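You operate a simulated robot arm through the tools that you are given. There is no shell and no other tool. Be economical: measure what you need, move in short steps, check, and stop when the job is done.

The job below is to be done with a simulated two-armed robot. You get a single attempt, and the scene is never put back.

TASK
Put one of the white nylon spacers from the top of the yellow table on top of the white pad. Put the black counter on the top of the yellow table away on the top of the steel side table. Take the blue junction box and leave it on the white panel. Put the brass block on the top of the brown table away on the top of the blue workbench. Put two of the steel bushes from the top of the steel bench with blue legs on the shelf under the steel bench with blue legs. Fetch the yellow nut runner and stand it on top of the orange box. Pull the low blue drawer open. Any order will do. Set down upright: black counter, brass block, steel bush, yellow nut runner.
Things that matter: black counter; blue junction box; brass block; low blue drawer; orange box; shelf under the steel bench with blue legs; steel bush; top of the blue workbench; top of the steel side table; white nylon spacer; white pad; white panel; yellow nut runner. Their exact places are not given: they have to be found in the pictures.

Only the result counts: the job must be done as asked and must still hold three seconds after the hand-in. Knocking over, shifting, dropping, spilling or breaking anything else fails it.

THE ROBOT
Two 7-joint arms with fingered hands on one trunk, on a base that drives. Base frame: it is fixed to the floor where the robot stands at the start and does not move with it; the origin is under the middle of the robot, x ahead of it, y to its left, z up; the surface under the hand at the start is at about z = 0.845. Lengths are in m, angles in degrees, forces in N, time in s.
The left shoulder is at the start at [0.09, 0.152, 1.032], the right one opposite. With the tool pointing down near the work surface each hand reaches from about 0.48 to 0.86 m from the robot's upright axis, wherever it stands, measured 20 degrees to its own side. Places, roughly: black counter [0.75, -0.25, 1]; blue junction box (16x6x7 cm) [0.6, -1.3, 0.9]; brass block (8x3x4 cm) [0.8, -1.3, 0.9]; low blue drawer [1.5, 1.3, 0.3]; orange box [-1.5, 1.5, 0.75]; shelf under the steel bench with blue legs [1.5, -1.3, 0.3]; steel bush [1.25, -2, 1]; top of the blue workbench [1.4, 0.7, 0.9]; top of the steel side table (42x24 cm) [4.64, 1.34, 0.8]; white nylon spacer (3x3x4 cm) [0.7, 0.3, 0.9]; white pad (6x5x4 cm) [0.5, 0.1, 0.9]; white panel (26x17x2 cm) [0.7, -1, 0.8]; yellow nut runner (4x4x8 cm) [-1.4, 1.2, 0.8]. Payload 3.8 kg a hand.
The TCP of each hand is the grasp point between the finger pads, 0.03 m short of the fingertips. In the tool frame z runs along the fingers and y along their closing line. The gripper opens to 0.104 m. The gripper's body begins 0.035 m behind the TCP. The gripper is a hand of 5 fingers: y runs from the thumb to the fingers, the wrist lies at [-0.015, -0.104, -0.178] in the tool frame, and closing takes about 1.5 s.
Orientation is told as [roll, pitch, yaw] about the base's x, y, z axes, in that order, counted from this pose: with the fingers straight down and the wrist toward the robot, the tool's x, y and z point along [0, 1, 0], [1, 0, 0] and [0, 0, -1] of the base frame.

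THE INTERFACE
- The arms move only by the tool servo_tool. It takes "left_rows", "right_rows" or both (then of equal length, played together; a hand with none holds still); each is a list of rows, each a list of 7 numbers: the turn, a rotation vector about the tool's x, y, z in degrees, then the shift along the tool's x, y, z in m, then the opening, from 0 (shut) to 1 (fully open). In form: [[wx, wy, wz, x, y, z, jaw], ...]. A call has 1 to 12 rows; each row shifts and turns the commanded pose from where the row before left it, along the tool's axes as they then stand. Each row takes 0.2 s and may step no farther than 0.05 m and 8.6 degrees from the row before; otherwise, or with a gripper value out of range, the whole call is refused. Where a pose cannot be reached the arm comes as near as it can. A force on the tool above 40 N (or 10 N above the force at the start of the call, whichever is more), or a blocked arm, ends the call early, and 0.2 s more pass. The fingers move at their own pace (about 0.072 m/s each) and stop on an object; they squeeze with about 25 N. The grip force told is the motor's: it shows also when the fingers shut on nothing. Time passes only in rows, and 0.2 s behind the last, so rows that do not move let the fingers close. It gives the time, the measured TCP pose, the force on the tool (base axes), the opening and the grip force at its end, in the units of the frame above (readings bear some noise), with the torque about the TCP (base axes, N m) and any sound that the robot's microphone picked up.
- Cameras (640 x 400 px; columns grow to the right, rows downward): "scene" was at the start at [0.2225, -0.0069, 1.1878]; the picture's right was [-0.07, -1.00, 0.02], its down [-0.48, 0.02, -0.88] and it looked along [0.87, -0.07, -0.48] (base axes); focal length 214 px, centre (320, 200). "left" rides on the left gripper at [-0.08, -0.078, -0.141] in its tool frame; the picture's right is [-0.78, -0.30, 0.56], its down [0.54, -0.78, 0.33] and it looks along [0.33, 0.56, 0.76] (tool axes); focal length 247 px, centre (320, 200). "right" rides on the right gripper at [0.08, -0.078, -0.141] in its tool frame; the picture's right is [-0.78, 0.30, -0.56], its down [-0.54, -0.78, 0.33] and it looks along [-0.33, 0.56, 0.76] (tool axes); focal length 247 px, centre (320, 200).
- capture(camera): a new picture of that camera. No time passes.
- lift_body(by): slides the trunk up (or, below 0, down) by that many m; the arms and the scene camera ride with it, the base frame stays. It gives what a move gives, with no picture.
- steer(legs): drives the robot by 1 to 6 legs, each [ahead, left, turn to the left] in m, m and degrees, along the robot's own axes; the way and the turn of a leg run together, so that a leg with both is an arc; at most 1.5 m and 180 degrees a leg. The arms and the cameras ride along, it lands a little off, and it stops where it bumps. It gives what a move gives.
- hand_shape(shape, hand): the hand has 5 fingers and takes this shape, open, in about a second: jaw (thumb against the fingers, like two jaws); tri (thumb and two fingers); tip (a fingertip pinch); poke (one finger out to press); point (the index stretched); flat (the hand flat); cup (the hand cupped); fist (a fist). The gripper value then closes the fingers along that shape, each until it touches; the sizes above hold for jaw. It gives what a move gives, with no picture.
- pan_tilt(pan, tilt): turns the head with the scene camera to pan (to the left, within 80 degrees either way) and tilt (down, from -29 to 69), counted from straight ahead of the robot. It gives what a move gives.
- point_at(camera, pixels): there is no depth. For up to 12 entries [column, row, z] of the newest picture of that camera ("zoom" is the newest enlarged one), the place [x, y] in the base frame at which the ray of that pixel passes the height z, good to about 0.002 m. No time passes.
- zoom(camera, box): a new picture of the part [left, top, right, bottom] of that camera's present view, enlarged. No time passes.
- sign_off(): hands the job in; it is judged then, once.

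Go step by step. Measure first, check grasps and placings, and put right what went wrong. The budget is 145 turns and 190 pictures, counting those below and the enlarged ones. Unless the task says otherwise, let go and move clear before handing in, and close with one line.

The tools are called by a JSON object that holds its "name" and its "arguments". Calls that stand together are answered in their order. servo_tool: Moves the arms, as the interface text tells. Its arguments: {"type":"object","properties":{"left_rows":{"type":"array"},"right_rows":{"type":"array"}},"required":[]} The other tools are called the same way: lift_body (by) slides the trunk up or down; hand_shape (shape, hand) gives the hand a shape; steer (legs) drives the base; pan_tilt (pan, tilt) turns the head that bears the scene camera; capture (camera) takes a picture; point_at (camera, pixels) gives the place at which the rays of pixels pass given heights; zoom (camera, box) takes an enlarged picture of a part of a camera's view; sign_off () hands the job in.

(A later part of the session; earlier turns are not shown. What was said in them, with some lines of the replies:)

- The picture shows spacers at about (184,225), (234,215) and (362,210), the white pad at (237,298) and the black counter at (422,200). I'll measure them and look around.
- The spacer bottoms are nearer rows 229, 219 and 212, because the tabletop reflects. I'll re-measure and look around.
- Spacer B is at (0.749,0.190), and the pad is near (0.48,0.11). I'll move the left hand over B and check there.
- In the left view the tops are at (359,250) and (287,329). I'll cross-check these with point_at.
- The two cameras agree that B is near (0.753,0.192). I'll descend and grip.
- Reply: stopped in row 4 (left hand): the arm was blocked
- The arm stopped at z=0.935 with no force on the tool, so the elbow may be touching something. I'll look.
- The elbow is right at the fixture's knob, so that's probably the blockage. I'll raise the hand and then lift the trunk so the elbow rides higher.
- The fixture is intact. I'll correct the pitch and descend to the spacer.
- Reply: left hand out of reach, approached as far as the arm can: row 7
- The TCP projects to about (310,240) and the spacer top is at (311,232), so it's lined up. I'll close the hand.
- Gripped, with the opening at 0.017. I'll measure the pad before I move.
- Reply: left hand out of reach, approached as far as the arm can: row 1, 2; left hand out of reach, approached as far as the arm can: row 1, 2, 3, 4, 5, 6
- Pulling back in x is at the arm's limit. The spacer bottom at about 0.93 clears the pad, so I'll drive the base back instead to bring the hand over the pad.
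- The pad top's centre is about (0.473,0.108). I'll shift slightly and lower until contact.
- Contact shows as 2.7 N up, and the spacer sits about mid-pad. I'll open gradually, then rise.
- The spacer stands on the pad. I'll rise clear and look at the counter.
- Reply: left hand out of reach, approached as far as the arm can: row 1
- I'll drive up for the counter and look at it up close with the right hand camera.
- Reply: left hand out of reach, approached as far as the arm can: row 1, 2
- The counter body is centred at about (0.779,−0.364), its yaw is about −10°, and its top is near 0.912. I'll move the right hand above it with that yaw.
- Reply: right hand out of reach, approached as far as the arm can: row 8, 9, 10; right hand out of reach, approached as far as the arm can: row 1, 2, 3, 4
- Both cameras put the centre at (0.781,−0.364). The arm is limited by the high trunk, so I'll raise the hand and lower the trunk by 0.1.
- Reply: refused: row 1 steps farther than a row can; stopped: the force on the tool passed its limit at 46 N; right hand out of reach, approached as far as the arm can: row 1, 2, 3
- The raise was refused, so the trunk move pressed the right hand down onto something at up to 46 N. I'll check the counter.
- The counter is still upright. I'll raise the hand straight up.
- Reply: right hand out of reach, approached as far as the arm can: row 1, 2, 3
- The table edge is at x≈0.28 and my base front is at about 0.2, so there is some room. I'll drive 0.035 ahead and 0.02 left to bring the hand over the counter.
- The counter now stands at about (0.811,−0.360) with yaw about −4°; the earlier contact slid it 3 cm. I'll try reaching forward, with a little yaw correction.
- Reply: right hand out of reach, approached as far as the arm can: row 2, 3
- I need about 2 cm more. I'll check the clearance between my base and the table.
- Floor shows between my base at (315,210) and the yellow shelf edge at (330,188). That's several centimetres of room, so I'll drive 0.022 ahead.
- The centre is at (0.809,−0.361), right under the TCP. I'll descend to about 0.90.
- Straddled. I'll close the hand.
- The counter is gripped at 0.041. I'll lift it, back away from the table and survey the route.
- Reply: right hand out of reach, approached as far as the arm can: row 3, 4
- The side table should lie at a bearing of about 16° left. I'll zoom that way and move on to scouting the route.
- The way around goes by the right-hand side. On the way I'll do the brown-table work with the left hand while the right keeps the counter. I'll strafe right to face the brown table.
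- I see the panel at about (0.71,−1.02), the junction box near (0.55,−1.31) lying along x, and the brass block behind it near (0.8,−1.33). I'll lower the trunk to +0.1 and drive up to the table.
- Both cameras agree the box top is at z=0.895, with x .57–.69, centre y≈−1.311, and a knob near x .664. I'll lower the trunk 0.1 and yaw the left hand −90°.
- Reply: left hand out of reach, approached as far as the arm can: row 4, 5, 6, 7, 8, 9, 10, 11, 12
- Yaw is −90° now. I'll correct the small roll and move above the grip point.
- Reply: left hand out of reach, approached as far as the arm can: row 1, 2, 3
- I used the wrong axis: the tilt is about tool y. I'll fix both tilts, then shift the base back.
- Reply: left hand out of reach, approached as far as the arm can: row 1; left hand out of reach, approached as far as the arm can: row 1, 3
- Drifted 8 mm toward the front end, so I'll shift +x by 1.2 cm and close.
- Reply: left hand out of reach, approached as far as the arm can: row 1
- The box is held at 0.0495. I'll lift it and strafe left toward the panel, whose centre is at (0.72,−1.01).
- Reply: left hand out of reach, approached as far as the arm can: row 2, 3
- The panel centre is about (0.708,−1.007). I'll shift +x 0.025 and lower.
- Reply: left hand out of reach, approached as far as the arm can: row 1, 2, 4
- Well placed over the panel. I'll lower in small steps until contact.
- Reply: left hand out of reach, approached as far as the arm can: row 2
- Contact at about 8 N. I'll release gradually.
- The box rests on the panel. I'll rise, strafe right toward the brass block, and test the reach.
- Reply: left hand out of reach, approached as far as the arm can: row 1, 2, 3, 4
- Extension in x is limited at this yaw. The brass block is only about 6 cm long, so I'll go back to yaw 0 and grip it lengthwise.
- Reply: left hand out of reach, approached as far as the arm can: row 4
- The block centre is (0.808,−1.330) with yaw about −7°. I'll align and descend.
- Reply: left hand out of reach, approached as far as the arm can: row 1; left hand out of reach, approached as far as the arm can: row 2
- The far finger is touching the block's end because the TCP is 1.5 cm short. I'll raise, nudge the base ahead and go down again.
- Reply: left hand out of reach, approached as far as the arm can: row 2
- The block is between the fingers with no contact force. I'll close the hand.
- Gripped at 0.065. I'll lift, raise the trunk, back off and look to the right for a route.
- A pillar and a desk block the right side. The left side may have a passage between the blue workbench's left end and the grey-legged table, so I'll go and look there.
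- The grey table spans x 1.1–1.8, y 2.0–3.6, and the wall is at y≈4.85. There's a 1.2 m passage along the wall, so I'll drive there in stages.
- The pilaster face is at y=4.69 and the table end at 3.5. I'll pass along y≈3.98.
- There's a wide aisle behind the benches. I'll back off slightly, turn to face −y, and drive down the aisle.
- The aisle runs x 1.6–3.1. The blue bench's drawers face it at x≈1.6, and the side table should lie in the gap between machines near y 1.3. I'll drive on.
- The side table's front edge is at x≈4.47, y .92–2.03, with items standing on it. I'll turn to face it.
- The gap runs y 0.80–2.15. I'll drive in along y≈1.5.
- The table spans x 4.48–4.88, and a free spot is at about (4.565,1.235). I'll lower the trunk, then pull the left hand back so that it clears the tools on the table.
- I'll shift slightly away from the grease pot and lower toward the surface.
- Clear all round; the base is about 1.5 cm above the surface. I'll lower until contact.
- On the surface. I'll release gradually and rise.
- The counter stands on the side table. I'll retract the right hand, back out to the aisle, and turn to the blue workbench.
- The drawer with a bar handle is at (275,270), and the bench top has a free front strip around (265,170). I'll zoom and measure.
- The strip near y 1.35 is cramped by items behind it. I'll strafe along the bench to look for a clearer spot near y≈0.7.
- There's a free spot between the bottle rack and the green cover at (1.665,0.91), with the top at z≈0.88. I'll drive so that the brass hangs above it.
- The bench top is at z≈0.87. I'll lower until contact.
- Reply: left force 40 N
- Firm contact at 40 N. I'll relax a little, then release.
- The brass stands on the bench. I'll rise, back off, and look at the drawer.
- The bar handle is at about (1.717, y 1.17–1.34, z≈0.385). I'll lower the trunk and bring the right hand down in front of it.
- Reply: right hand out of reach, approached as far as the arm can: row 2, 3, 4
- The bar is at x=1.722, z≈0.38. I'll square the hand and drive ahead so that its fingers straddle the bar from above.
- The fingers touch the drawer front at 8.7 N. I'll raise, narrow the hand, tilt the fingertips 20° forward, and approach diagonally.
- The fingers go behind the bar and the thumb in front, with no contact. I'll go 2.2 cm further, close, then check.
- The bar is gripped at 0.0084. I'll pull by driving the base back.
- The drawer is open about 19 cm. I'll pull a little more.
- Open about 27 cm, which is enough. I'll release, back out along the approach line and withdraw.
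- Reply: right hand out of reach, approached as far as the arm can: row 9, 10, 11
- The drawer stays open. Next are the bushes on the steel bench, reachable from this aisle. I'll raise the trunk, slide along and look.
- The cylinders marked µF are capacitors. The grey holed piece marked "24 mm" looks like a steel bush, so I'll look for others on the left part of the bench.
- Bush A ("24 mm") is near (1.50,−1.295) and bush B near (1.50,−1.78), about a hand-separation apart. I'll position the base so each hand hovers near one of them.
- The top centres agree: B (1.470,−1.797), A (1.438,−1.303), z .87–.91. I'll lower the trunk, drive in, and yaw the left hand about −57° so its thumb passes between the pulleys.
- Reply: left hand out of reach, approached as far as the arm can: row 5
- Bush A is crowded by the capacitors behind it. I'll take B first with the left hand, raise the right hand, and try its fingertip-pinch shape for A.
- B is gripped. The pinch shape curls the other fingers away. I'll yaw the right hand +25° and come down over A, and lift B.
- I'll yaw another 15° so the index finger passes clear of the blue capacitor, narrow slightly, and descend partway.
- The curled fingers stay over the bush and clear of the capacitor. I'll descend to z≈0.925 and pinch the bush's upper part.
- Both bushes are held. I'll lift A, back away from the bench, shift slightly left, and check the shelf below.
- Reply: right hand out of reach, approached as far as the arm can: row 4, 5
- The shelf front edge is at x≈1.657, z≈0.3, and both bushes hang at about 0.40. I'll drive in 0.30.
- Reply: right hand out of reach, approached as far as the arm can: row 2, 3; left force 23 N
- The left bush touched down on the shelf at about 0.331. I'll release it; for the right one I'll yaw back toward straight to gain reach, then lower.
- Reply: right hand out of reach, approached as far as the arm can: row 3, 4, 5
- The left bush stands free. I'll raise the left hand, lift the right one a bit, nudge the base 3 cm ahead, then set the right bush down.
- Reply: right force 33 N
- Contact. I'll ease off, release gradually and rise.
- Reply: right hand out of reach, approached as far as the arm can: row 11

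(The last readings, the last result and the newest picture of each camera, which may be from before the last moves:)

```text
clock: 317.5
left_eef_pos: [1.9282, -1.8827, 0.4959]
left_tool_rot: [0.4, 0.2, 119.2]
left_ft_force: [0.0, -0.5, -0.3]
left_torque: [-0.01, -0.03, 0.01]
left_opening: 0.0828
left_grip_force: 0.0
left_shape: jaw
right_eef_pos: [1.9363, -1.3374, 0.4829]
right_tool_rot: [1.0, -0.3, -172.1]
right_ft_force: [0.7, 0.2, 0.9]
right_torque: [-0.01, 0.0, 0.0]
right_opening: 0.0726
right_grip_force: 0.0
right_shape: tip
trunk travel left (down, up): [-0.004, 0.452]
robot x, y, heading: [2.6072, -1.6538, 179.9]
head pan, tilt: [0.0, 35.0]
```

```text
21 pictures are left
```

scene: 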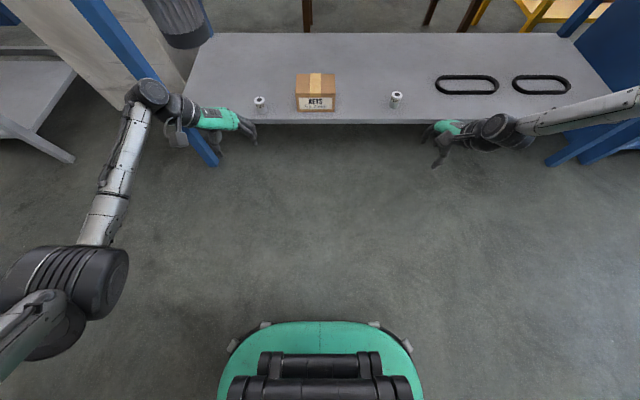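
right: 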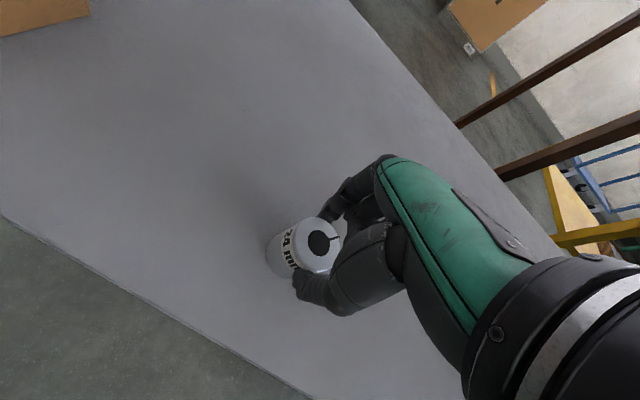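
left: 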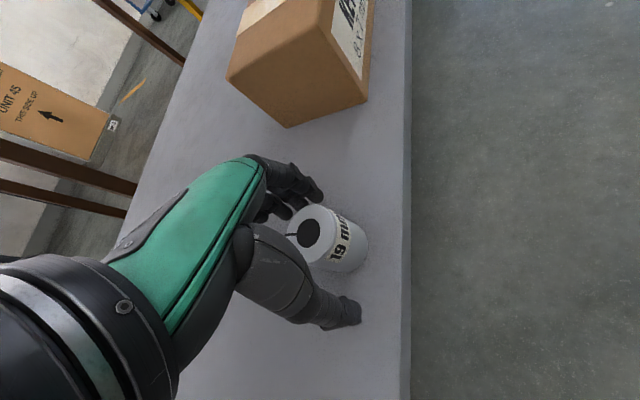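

Both bushes stand on the shelf. Next is the nut runner. I'll raise the trunk and hands to a travel pose and strafe back up the aisle.

{"name": "lift_body", "arguments": {"by": 0.15}}

{"name": "servo_tool", "arguments": {"left_rows": [[0, 0, -8, 0, 0, -0.04, 0.8], [0, 0, -8, 0, 0, -0.04, 0.8], [0, 0, -8, 0, 0, -0.04, 0.8], [0, 0, -8, 0, 0, -0.04, 0.8], [0, 0, -8, 0, 0, -0.04, 0.8], [0, 0, -8, 0, 0, -0.04, 0.8], [0, 0, -8, 0, 0, -0.04, 0.8], [0, 0, 0, 0, 0, -0.04, 0.8], [0, 0, 0, 0, -0.04, -0.02, 0.8], [0, 0, 0, 0, -0.045, 0, 0.8]], "right_rows": [[0, 0, 0, 0, 0, -0.04, 0.7], [0, 0, 0, 0, 0, -0.04, 0.7], [0, 0, 0, 0, 0, -0.04, 0.7], [0, 0, 0, 0, 0, -0.04, 0.7], [0, 0, 0, 0, 0, -0.04, 0.7], [0, 0, 0, 0, 0, -0.04, 0.7], [0, 0, 0, 0, 0, -0.04, 0.7], [0, 0, 0, 0, 0, -0.04, 0.7], [0, 0, 0, 0, -0.04, -0.02, 0.7], [0, 0, 0, 0, -0.045, 0, 0.7]]}}

{"name": "steer", "arguments": {"legs": [[0, -1.4, 0], [0, -1.4, 1.5]]}}

```text
clock: 319.2
left_eef_pos: [1.9271, -1.8831, 0.6498]
left_tool_rot: [0.7, 0.1, 119.2]
left_ft_force: [0.7, 0.4, 0.4]
left_torque: [-0.01, 0.01, 0.02]
left_opening: 0.0829
left_grip_force: 0.1
left_shape: jaw
right_eef_pos: [1.9193, -1.3367, 0.759]
right_tool_rot: [0.0, -10.6, -171.7]
right_ft_force: [-0.3, 0.0, 0.0]
right_torque: [0.0, -0.01, -0.05]
right_opening: 0.0725
right_grip_force: 0.0
right_shape: tip
trunk travel left (down, up): [-0.154, 0.302]
robot x, y, heading: [2.6076, -1.6536, 179.8]
head pan, tilt: [0.0, 35.0]
```

```text
clock: 321.4
left_eef_pos: [2.0183, -1.8885, 0.9933]
left_tool_rot: [0.4, -0.6, 175.3]
left_ft_force: [0.1, 0.1, 0.3]
left_torque: [0.0, -0.02, 0.0]
left_opening: 0.0833
left_grip_force: 0.1
left_shape: jaw
right_eef_pos: [2.0675, -1.3054, 1.0768]
right_tool_rot: [-0.2, -10.8, -171.8]
right_ft_force: [0.1, 0.0, 0.3]
right_torque: [-0.01, 0.01, -0.04]
right_opening: 0.0726
right_grip_force: 0.0
right_shape: tip
right hand out of reach, approached as far as the arm can: row 2, 3
trunk travel left (down, up): [-0.154, 0.302]
robot x, y, heading: [2.6094, -1.6514, 180.0]
head pan, tilt: [0.0, 35.0]
```

```text
clock: 335.0
left_eef_pos: [1.9905, 0.8982, 0.9925]
left_tool_rot: [0.3, -0.6, 177.9]
left_ft_force: [-0.1, -0.7, 0.3]
left_torque: [-0.04, 0.0, 0.0]
left_opening: 0.083
left_grip_force: 0.0
left_shape: jaw
right_eef_pos: [2.013, 1.4834, 1.0764]
right_tool_rot: [-0.1, -10.5, -169.0]
right_ft_force: [-0.6, 0.5, -0.1]
right_torque: [0.01, 0.02, 0.01]
right_opening: 0.0727
right_grip_force: 0.0
right_shape: tip
trunk travel left (down, up): [-0.154, 0.302]
robot x, y, heading: [2.5746, 1.1636, -177.5]
head pan, tilt: [0.0, 35.0]
```

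{"name": "steer", "arguments": {"legs": [[0.1, -1.4, -3], [0.1, -1.4, -0.5]]}}

{"name": "pan_tilt", "arguments": {"pan": 0, "tilt": 20}}

{"name": "capture", "arguments": {"camera": "scene"}}

```text
clock: 348.6
left_eef_pos: [1.8304, 3.7517, 0.9936]
left_tool_rot: [0.3, -0.6, 171.8]
left_ft_force: [-0.4, 0.3, -0.3]
left_torque: [-0.01, 0.02, -0.03]
left_opening: 0.0831
left_grip_force: 0.0
left_shape: jaw
right_eef_pos: [1.9131, 4.3312, 1.0772]
right_tool_rot: [-0.1, -10.6, -175.1]
right_ft_force: [0.4, 0.6, 0.2]
right_torque: [-0.01, -0.01, 0.02]
right_opening: 0.0725
right_grip_force: 0.0
right_shape: tip
trunk travel left (down, up): [-0.154, 0.302]
robot x, y, heading: [2.4371, 3.9562, 176.7]
head pan, tilt: [0.0, 35.0]
```

```text
clock: 349.4
left_eef_pos: [1.8305, 3.7516, 0.9917]
left_tool_rot: [0.4, -0.5, 171.8]
left_ft_force: [0.8, -0.2, 0.3]
left_torque: [0.0, -0.01, 0.0]
left_opening: 0.0828
left_grip_force: 0.1
left_shape: jaw
right_eef_pos: [1.9126, 4.3317, 1.0772]
right_tool_rot: [-0.2, -10.5, -175.0]
right_ft_force: [-0.5, -0.6, 0.3]
right_torque: [0.01, 0.02, 0.03]
right_opening: 0.0723
right_grip_force: 0.0
right_shape: tip
trunk travel left (down, up): [-0.154, 0.302]
robot x, y, heading: [2.4334, 3.9539, 176.4]
head pan, tilt: [0.0, 20.0]
```

```text
20 pictures are left
```

scene: 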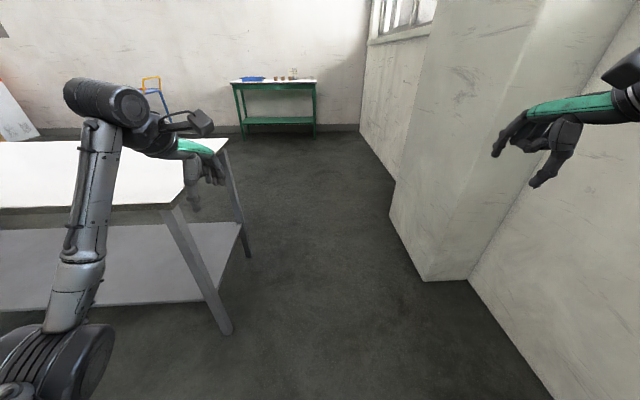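

I'll raise the trunk for elbow clearance, straighten up and drive out along the wall passage.

{"name": "lift_body", "arguments": {"by": 0.2}}

{"name": "steer", "arguments": {"legs": [[0, -0.03, 3.5], [1.4, 0, 0], [1.3, 0, 0]]}}

{"name": "steer", "arguments": {"legs": [[0.6, 0, 0], [0, 0.8, 0]]}}

{"name": "pan_tilt", "arguments": {"pan": 50, "tilt": 20}}

{"name": "capture", "arguments": {"camera": "scene"}}

```text
clock: 351.5
left_eef_pos: [1.829, 3.7513, 1.1924]
left_tool_rot: [0.3, -0.6, 171.9]
left_ft_force: [0.5, -1.2, -0.8]
left_torque: [-0.01, 0.0, -0.05]
left_opening: 0.0829
left_grip_force: 0.1
left_shape: jaw
right_eef_pos: [1.9127, 4.3297, 1.2762]
right_tool_rot: [-0.1, -10.5, -175.1]
right_ft_force: [0.5, 0.2, -0.1]
right_torque: [0.0, -0.03, -0.01]
right_opening: 0.0726
right_grip_force: 0.0
right_shape: tip
trunk travel left (down, up): [-0.354, 0.102]
robot x, y, heading: [2.436, 3.9551, 176.4]
head pan, tilt: [0.0, 20.0]
```

```text
clock: 365.2
left_eef_pos: [-0.8939, 3.7788, 1.1915]
left_tool_rot: [0.3, -0.6, 174.9]
left_ft_force: [0.2, 0.7, -0.4]
left_torque: [0.02, -0.03, 0.01]
left_opening: 0.0827
left_grip_force: 0.0
left_shape: jaw
right_eef_pos: [-0.8416, 4.3622, 1.2772]
right_tool_rot: [-0.1, -10.7, -172.0]
right_ft_force: [0.2, -0.6, 0.3]
right_torque: [0.01, 0.0, -0.01]
right_opening: 0.0726
right_grip_force: 0.0
right_shape: tip
trunk travel left (down, up): [-0.354, 0.102]
robot x, y, heading: [-0.2975, 4.0112, 180.0]
head pan, tilt: [0.0, 20.0]
```

```text
clock: 372.6
left_eef_pos: [-1.5133, 2.9711, 1.1922]
left_tool_rot: [0.4, -0.6, 173.6]
left_ft_force: [0.6, -1.0, 0.2]
left_torque: [-0.02, 0.02, 0.04]
left_opening: 0.083
left_grip_force: 0.2
left_shape: jaw
right_eef_pos: [-1.4474, 3.5524, 1.2759]
right_tool_rot: [-0.1, -10.6, -173.3]
right_ft_force: [-0.1, 1.0, -0.1]
right_torque: [-0.04, -0.02, 0.03]
right_opening: 0.0728
right_grip_force: 0.0
right_shape: tip
trunk travel left (down, up): [-0.354, 0.102]
robot x, y, heading: [-0.9105, 3.1945, 178.3]
head pan, tilt: [0.0, 20.0]
```

```text
clock: 373.8
left_eef_pos: [-1.5124, 2.9711, 1.192]
left_tool_rot: [0.5, -0.6, 173.5]
left_ft_force: [0.3, 0.2, -0.1]
left_torque: [-0.02, -0.02, -0.01]
left_opening: 0.0831
left_grip_force: 0.0
left_shape: jaw
right_eef_pos: [-1.4481, 3.5523, 1.2765]
right_tool_rot: [-0.1, -10.7, -173.3]
right_ft_force: [0.0, -0.3, -0.4]
right_torque: [-0.02, 0.02, 0.02]
right_opening: 0.0727
right_grip_force: 0.0
right_shape: tip
trunk travel left (down, up): [-0.354, 0.102]
robot x, y, heading: [-0.9134, 3.1948, 178.3]
head pan, tilt: [50.0, 20.0]
```

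```text
19 pictures are left
```

scene: 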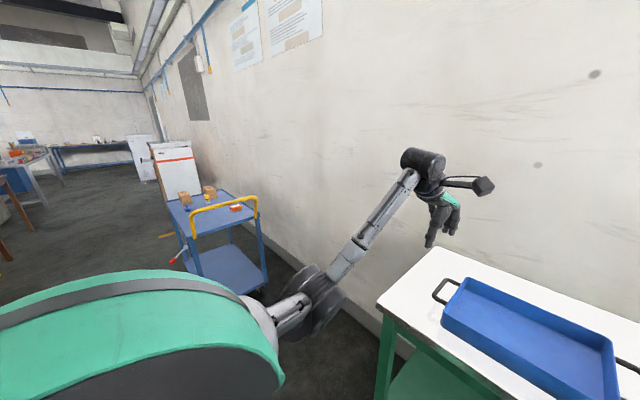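

The blue trolley is ahead on my left. I'll slide down to stand in front of it.

{"name": "steer", "arguments": {"legs": [[-0.2, 0.9, 1.5], [0, 0.8, 1.5]]}}

{"name": "pan_tilt", "arguments": {"pan": 5, "tilt": 35}}

{"name": "capture", "arguments": {"camera": "scene"}}

```text
clock: 382.4
left_eef_pos: [-1.3111, 1.2701, 1.1919]
left_tool_rot: [0.5, -0.6, 175.7]
left_ft_force: [0.7, 0.2, -0.8]
left_torque: [-0.02, 0.0, -0.02]
left_opening: 0.0829
left_grip_force: 0.1
left_shape: jaw
right_eef_pos: [-1.2668, 1.8525, 1.2768]
right_tool_rot: [0.0, -10.7, -171.2]
right_ft_force: [-0.5, -0.1, -0.5]
right_torque: [-0.01, -0.01, 0.01]
right_opening: 0.0726
right_grip_force: 0.0
right_shape: tip
trunk travel left (down, up): [-0.354, 0.102]
robot x, y, heading: [-0.7178, 1.5121, -179.7]
head pan, tilt: [50.0, 20.0]
```

```text
clock: 383.6
left_eef_pos: [-1.3116, 1.2687, 1.1922]
left_tool_rot: [0.4, -0.6, 175.8]
left_ft_force: [0.6, 0.5, 0.9]
left_torque: [0.0, 0.01, 0.02]
left_opening: 0.0828
left_grip_force: 0.1
left_shape: jaw
right_eef_pos: [-1.2678, 1.8516, 1.2765]
right_tool_rot: [-0.1, -10.6, -171.2]
right_ft_force: [0.5, -1.0, 0.3]
right_torque: [-0.03, -0.02, -0.02]
right_opening: 0.0725
right_grip_force: 0.1
right_shape: tip
trunk travel left (down, up): [-0.354, 0.102]
robot x, y, heading: [-0.7205, 1.5117, -179.3]
head pan, tilt: [5.0, 35.0]
```

```text
18 pictures are left
```

scene: 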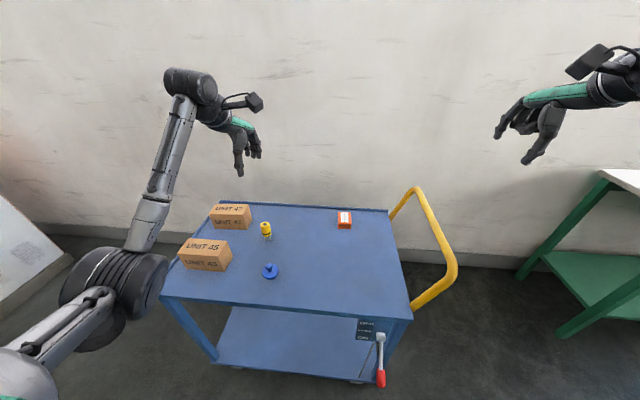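

{"name": "zoom", "arguments": {"camera": "scene", "box": [240, 195, 380, 285]}}

{"name": "point_at", "arguments": {"camera": "zoom", "pixels": [[122, 195, 0.7], [120, 125, 0.77], [122, 195, 0.74], [120, 125, 0.81], [445, 75, 0.75], [510, 75, 0.75], [448, 150, 0.72], [510, 150, 0.72], [480, 100, 0.75], [135, 370, 0.72]]}}

{"name": "capture", "arguments": {"camera": "left"}}

```text
4.44 times, centred on (310, 240) of scene
```

zoom: 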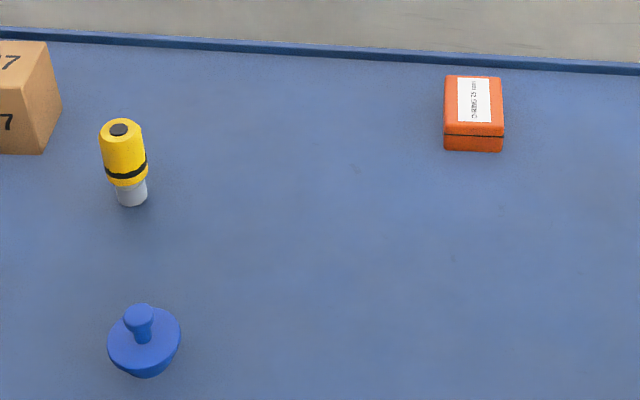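

```text
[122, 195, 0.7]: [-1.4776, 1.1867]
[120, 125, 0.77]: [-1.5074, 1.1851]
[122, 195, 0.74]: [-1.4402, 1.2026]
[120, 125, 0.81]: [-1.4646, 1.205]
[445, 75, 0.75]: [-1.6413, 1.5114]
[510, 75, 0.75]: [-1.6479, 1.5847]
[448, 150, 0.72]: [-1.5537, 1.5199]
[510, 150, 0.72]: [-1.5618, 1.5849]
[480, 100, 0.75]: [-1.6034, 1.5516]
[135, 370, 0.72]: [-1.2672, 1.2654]
```

```text
16 pictures are left
```

left: 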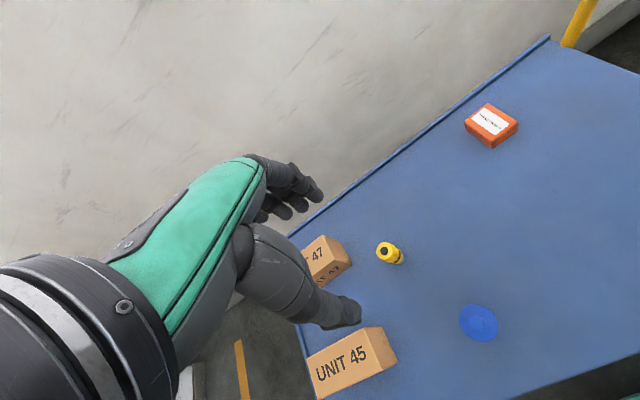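

{"name": "point_at", "arguments": {"camera": "left", "pixels": [[384, 250, 0.77], [384, 250, 0.81], [384, 250, 0.79], [400, 261, 0.72], [491, 121, 0.75], [491, 121, 0.73], [466, 124, 0.75], [518, 121, 0.75], [493, 139, 0.75]]}}

{"name": "point_at", "arguments": {"camera": "scene", "pixels": [[265.2, 224, 0.79], [345, 217, 0.75], [345, 217, 0.73], [345, 225, 0.75]]}}

```text
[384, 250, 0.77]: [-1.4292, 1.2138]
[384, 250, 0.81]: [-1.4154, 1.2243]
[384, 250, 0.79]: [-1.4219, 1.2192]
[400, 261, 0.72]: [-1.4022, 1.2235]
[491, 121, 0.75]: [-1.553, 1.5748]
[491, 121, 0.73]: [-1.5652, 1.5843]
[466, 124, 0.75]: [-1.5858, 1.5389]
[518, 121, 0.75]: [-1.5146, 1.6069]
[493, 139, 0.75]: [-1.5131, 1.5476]
```

```text
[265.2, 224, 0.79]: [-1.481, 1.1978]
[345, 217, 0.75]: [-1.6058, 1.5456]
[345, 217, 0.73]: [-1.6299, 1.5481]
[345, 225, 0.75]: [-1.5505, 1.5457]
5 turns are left
```

The rays cross so that the nut runner's axis is at (−1.391,1.240) with its top at about 0.877, and the orange box's top centre is at about (−1.50,1.537), z≈0.835. Few turns remain, so I'll lower the trunk and bring the left hand over the nut runner.

{"name": "servo_tool", "arguments": {"right_rows": [[0, 0, 0, 0, -0.03, -0.03, 0.7], [0, 0, 0, 0, -0.03, -0.03, 0.7], [0, 0, 0, 0, -0.03, -0.03, 0.7]]}}

{"name": "lift_body", "arguments": {"by": -0.2}}

{"name": "servo_tool", "arguments": {"left_rows": [[0, 0, 0, 0.017, 0.0384, 0, 0.9], [0, 0, 0, 0.0167, 0.0384, 0, 0.9], [0, 0, 0, 0, 0, 0.03, 0.9], [0, 0, 0, 0, 0, 0.02, 0.9], [0, 0, 0, 0, 0, 0, 0.9]]}}

{"name": "capture", "arguments": {"camera": "left"}}

{"name": "capture", "arguments": {"camera": "scene"}}

{"name": "zoom", "arguments": {"camera": "left", "box": [280, 180, 480, 320]}}

```text
clock: 384.4
left_eef_pos: [-1.3104, 1.2672, 1.1927]
left_tool_rot: [0.2, -0.6, 175.9]
left_ft_force: [-0.3, -0.9, 0.1]
left_torque: [0.03, -0.01, 0.01]
left_opening: 0.0829
left_grip_force: 0.0
left_shape: jaw
right_eef_pos: [-1.1638, 1.8677, 1.3489]
right_tool_rot: [-0.1, -10.7, -171.2]
right_ft_force: [0.1, -0.5, -0.4]
right_torque: [-0.03, -0.03, 0.0]
right_opening: 0.0725
right_grip_force: 0.0
right_shape: tip
trunk travel left (down, up): [-0.354, 0.102]
robot x, y, heading: [-0.7205, 1.5117, -179.5]
head pan, tilt: [5.0, 35.0]
```

```text
clock: 386.5
left_eef_pos: [-1.3104, 1.2672, 0.9928]
left_tool_rot: [0.3, -0.7, 175.5]
left_ft_force: [0.5, -1.0, 0.8]
left_torque: [-0.03, -0.01, -0.01]
left_opening: 0.0828
left_grip_force: 0.1
left_shape: jaw
right_eef_pos: [-1.1625, 1.8675, 1.1478]
right_tool_rot: [-0.2, -10.7, -171.2]
right_ft_force: [-1.0, -0.6, -0.2]
right_torque: [0.0, -0.02, 0.02]
right_opening: 0.0728
right_grip_force: 0.1
right_shape: tip
trunk travel left (down, up): [-0.154, 0.302]
robot x, y, heading: [-0.7193, 1.5107, -179.5]
head pan, tilt: [5.0, 35.0]
```

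```text
clock: 387.7
left_eef_pos: [-1.3912, 1.2386, 0.9433]
left_tool_rot: [0.2, -0.7, 175.8]
left_ft_force: [0.4, -0.2, 0.1]
left_torque: [-0.02, 0.02, -0.03]
left_opening: 0.0932
left_grip_force: 0.0
left_shape: jaw
right_eef_pos: [-1.1636, 1.8675, 1.1485]
right_tool_rot: [0.0, -10.7, -171.2]
right_ft_force: [0.2, -0.6, -0.1]
right_torque: [0.0, 0.02, -0.02]
right_opening: 0.0723
right_grip_force: 0.0
right_shape: tip
trunk travel left (down, up): [-0.154, 0.302]
robot x, y, heading: [-0.7166, 1.5099, -179.7]
head pan, tilt: [5.0, 35.0]
```

```text
15 pictures are left
```

left: 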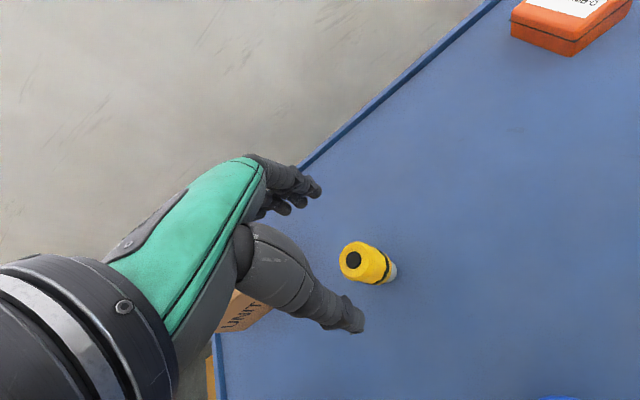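

```text
14 pictures are left
```

scene: 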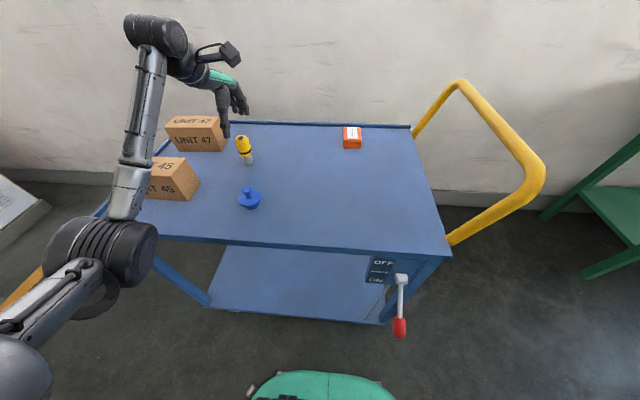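

```text
2.86 times, centred on (380, 250) of left
4 turns are left
```

zoom: 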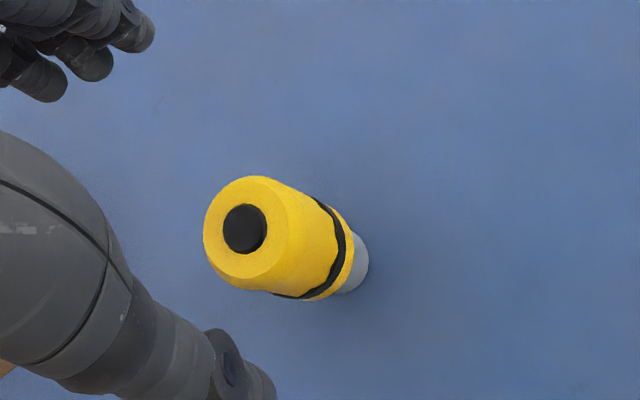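

The ray check puts the nut runner's axis right under the TCP. I'll descend, grip, lift, and swing it with the arm toward the orange box.

{"name": "servo_tool", "arguments": {"left_rows": [[0, 0, 0, 0, 0, 0.035, 0.9], [0, 0, 0, 0, 0, 0.03, 0.9], [0, 0, 0, 0, 0, 0.022, 0.9], [0, 0, 0, 0, 0, 0, 0.7], [0, 0, 0, 0, 0, 0, 0.5], [0, 0, 0, 0, 0, 0, 0.3], [0, 0, 0, 0, 0, 0, 0], [0, 0, 0, 0, 0, 0, 0], [0, 0, 0, 0, 0, 0, 0], [0, 0, 0, 0, 0, 0, 0]]}}

{"name": "servo_tool", "arguments": {"left_rows": [[0, 0, 0, 0, 0, -0.03, 0], [0, 0, 0, 0, 0, -0.04, 0], [0, 0, 0, 0, 0, -0.04, 0], [0, 0, 0, -0.0361, 0.0163, 0, 0], [0, 0, 0, -0.0361, 0.0163, 0, 0], [0, 0, 0, -0.0361, 0.0163, 0, 0], [0, 0, 0, -0.0361, 0.0163, 0, 0], [0, 0, 0, -0.0361, 0.0163, 0, 0], [0, 0, 0, -0.0361, 0.0163, 0, 0], [0, 0, 0, -0.0361, 0.0163, 0, 0], [0, 0, 0, -0.0361, 0.0163, 0, 0], [0, 0, 0, 0, 0, 0, 0]]}}

{"name": "capture", "arguments": {"camera": "left"}}

{"name": "capture", "arguments": {"camera": "scene"}}

{"name": "point_at", "arguments": {"camera": "left", "pixels": [[320, 240, 0.835], [340, 260, 0.835], [360, 260, 0.835], [380, 260, 0.835], [360, 240, 0.835], [340, 280, 0.835], [400, 280, 0.835], [360, 280, 0.835], [380, 240, 0.835], [400, 240, 0.835], [420, 260, 0.835], [340, 220, 0.835]]}}

{"name": "zoom", "arguments": {"camera": "scene", "box": [300, 90, 420, 170]}}

{"name": "point_at", "arguments": {"camera": "scene", "pixels": [[344, 128, 0.835], [361, 128, 0.835], [344, 141, 0.835], [361, 141, 0.835], [352, 134, 0.835], [352, 134, 0.82], [352, 134, 0.85]]}}

```text
clock: 389.9
left_eef_pos: [-1.3907, 1.2407, 0.8542]
left_tool_rot: [0.3, -0.7, 175.7]
left_ft_force: [0.9, 0.5, -0.1]
left_torque: [0.05, -0.01, -0.02]
left_opening: 0.0287
left_grip_force: 24.6
left_shape: jaw
right_eef_pos: [-1.1631, 1.8677, 1.149]
right_tool_rot: [0.0, -10.6, -171.1]
right_ft_force: [0.0, -0.7, 0.1]
right_torque: [-0.03, 0.0, -0.06]
right_opening: 0.0726
right_grip_force: 0.0
right_shape: tip
trunk travel left (down, up): [-0.154, 0.302]
robot x, y, heading: [-0.7171, 1.5085, -179.4]
head pan, tilt: [5.0, 35.0]
```

```text
clock: 392.5
left_eef_pos: [-1.4812, 1.5235, 0.964]
left_tool_rot: [0.2, -0.6, 175.6]
left_ft_force: [-0.1, -0.2, -3.7]
left_torque: [0.0, -0.04, -0.01]
left_opening: 0.0282
left_grip_force: 24.6
left_shape: jaw
left hand out of reach, approached as far as the arm can: row 11
right_eef_pos: [-1.1641, 1.8661, 1.1496]
right_tool_rot: [-0.1, -10.6, -171.1]
right_ft_force: [-0.4, -0.3, -0.1]
right_torque: [0.01, -0.01, 0.02]
right_opening: 0.0728
right_grip_force: 0.0
right_shape: tip
trunk travel left (down, up): [-0.154, 0.302]
robot x, y, heading: [-0.7206, 1.5127, -179.7]
head pan, tilt: [5.0, 35.0]
```

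```text
12 pictures are left
```

left: 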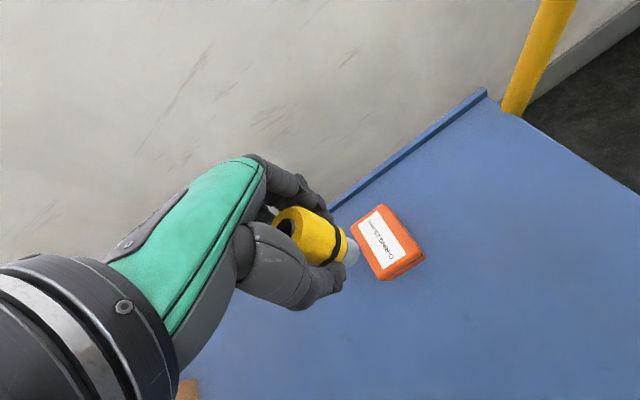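

```text
11 pictures are left
```

scene: 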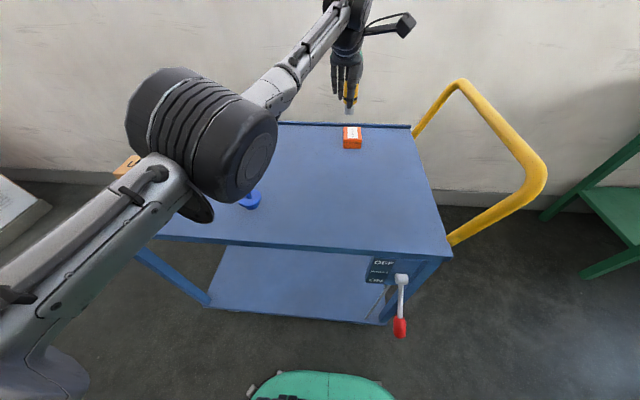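

```text
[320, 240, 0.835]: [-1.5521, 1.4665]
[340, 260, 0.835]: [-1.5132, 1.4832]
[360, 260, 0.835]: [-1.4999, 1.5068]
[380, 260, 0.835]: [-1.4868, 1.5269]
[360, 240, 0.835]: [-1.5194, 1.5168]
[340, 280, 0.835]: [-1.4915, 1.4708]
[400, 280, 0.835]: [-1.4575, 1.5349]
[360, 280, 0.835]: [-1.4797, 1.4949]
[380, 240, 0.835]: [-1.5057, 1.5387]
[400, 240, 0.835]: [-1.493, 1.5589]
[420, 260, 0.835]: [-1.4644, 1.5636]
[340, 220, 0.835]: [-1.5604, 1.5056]
```

```text
5.00 times, centred on (360, 130) of scene
```

zoom: 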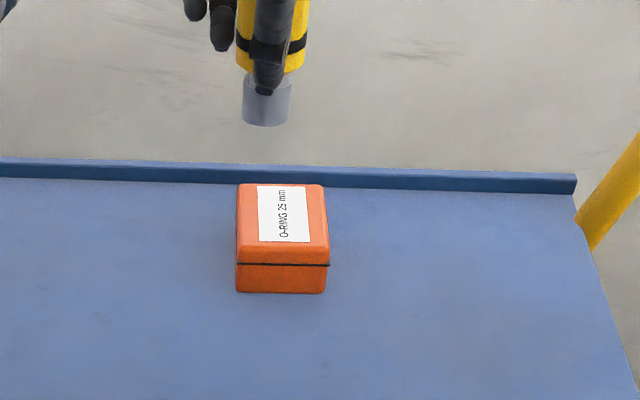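

```text
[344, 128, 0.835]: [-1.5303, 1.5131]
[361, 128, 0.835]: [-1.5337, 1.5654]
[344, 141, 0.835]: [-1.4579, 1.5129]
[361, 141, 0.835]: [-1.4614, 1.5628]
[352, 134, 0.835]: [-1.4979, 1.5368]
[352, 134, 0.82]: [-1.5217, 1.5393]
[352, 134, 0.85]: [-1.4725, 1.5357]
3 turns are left
```

The scene and left views agree: the box top centre is (−1.50,1.541) at z≈0.835. I'll nudge the base 2 cm ahead, shift the arm sideways, and lower to contact.

{"name": "steer", "arguments": {"legs": [[0.019, 0, 0]]}}

{"name": "servo_tool", "arguments": {"left_rows": [[0, 0, 0, -0.0174, 0.0013, 0.02, 0], [0, 0, 0, 0, 0, 0.02, 0], [0, 0, 0, 0, 0, 0.014, 0], [0, 0, 0, 0, 0, 0.008, 0], [0, 0, 0, 0, 0, 0.005, 0], [0, 0, 0, 0, 0, 0.004, 0], [0, 0, 0, 0, 0, 0.003, 0], [0, 0, 0, 0, 0, 0.003, 0], [0, 0, 0, 0, 0, 0, 0]]}}

{"name": "zoom", "arguments": {"camera": "scene", "box": [310, 90, 400, 160]}}

{"name": "capture", "arguments": {"camera": "left"}}

```text
clock: 393.3
left_eef_pos: [-1.4968, 1.5243, 0.9666]
left_tool_rot: [0.2, -0.8, 175.7]
left_ft_force: [0.6, -0.2, -3.5]
left_torque: [0.02, 0.0, 0.02]
left_opening: 0.0281
left_grip_force: 25.4
left_shape: jaw
right_eef_pos: [-1.1787, 1.868, 1.1498]
right_tool_rot: [-0.1, -10.8, -171.2]
right_ft_force: [-0.7, -0.2, 0.1]
right_torque: [-0.03, 0.02, -0.02]
right_opening: 0.0724
right_grip_force: 0.1
right_shape: tip
trunk travel left (down, up): [-0.154, 0.302]
robot x, y, heading: [-0.7406, 1.5127, -179.7]
head pan, tilt: [5.0, 35.0]
```

```text
clock: 395.3
left_eef_pos: [-1.4954, 1.5397, 0.888]
left_tool_rot: [0.3, -0.9, 175.7]
left_ft_force: [-1.9, 0.0, 6.3]
left_torque: [-0.04, 0.11, -0.03]
left_opening: 0.0284
left_grip_force: 24.9
left_shape: jaw
left hand out of reach, approached as far as the arm can: row 1
right_eef_pos: [-1.1819, 1.8683, 1.1491]
right_tool_rot: [-0.1, -10.7, -171.3]
right_ft_force: [0.0, 0.3, 0.3]
right_torque: [-0.03, -0.03, -0.01]
right_opening: 0.0723
right_grip_force: 0.1
right_shape: tip
trunk travel left (down, up): [-0.154, 0.302]
robot x, y, heading: [-0.7352, 1.5117, -179.8]
head pan, tilt: [5.0, 35.0]
```

```text
5.71 times, centred on (355, 125) of scene
```

zoom: 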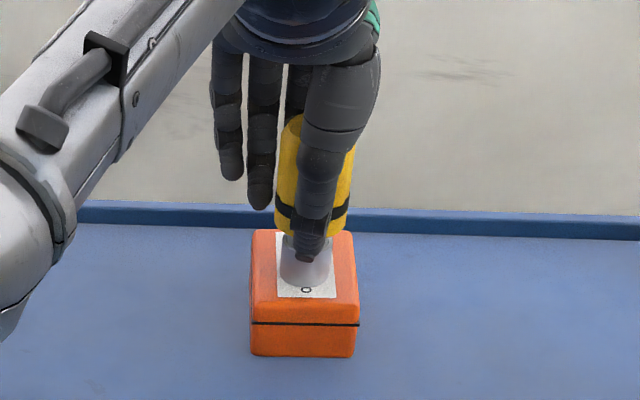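

```text
8 pictures are left
2 turns are left
```

left: 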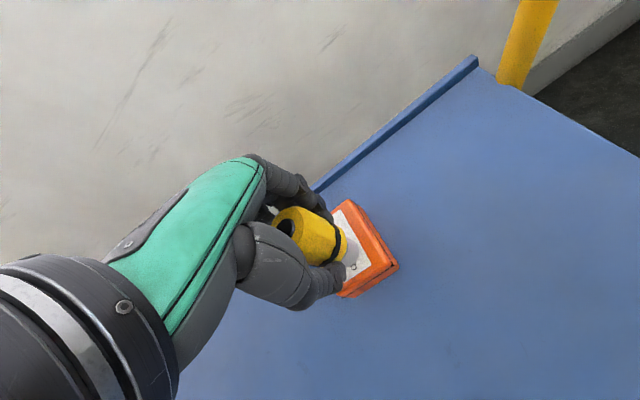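

The nut runner stands centred on the orange box with contact at about 10 N. I'll release gradually and rise clear.

{"name": "servo_tool", "arguments": {"left_rows": [[0, 0, 0, 0, 0, -0.001, 0.1], [0, 0, 0, 0, 0, 0, 0.25], [0, 0, 0, 0, 0, 0, 0.32], [0, 0, 0, 0, 0, 0, 0.4], [0, 0, 0, 0, 0, 0, 0.5], [0, 0, 0, 0, 0, 0, 0.65], [0, 0, 0, 0, 0, 0, 0.8], [0, 0, 0, 0, 0, 0, 0.8], [0, 0, 0, 0, 0, 0, 0.8]]}}

{"name": "servo_tool", "arguments": {"left_rows": [[0, 0, 0, 0, 0, -0.015, 0.8], [0, 0, 0, 0, 0, -0.025, 0.8], [0, 0, 0, 0, 0, -0.035, 0.8], [0, 0, 0, 0, 0, -0.04, 0.8], [0, 0, 0, 0, 0, -0.03, 0.8]]}}

{"name": "zoom", "arguments": {"camera": "scene", "box": [310, 90, 400, 160]}}

```text
clock: 397.3
left_eef_pos: [-1.4964, 1.5399, 0.8873]
left_tool_rot: [0.2, -0.6, 175.7]
left_ft_force: [-0.7, 0.0, 0.0]
left_torque: [0.0, -0.03, 0.01]
left_opening: 0.0829
left_grip_force: 0.2
left_shape: jaw
right_eef_pos: [-1.1815, 1.869, 1.1482]
right_tool_rot: [0.0, -10.7, -171.3]
right_ft_force: [-0.1, 0.4, 0.0]
right_torque: [-0.02, 0.01, 0.02]
right_opening: 0.0725
right_grip_force: 0.1
right_shape: tip
trunk travel left (down, up): [-0.154, 0.302]
robot x, y, heading: [-0.7392, 1.5129, -179.7]
head pan, tilt: [5.0, 35.0]
```

```text
clock: 398.5
left_eef_pos: [-1.4817, 1.5354, 1.0312]
left_tool_rot: [0.4, -0.7, 175.7]
left_ft_force: [0.6, 0.7, 1.4]
left_torque: [0.01, 0.0, 0.02]
left_opening: 0.0828
left_grip_force: 0.1
left_shape: jaw
left hand out of reach, approached as far as the arm can: row 4
right_eef_pos: [-1.1819, 1.8686, 1.1514]
right_tool_rot: [-0.1, -10.8, -171.3]
right_ft_force: [0.6, 0.4, 0.2]
right_torque: [-0.05, 0.01, 0.0]
right_opening: 0.0725
right_grip_force: 0.1
right_shape: tip
trunk travel left (down, up): [-0.154, 0.302]
robot x, y, heading: [-0.7382, 1.5105, -179.5]
head pan, tilt: [5.0, 35.0]
```

```text
5.71 times, centred on (355, 125) of scene
1 turns are left
```

zoom: 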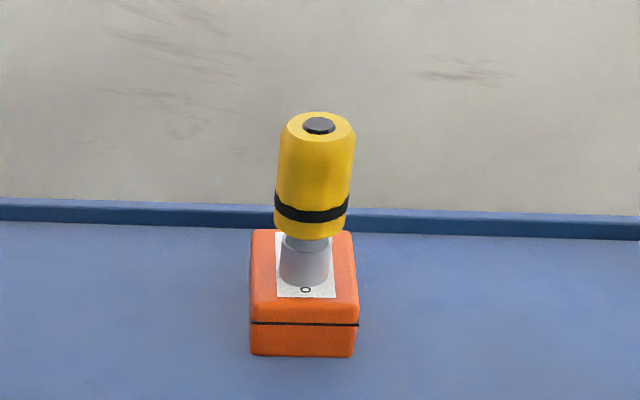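

The nut runner stands upright on the orange box, both hands are clear, and all seven jobs are done, so I'm handing in.

{"name": "sign_off", "arguments": {}}

```text
The job is handed in.
```

All seven tasks were carried out and handed in; each looked right in its last picture, but I never went back for a final check of the earlier ones.
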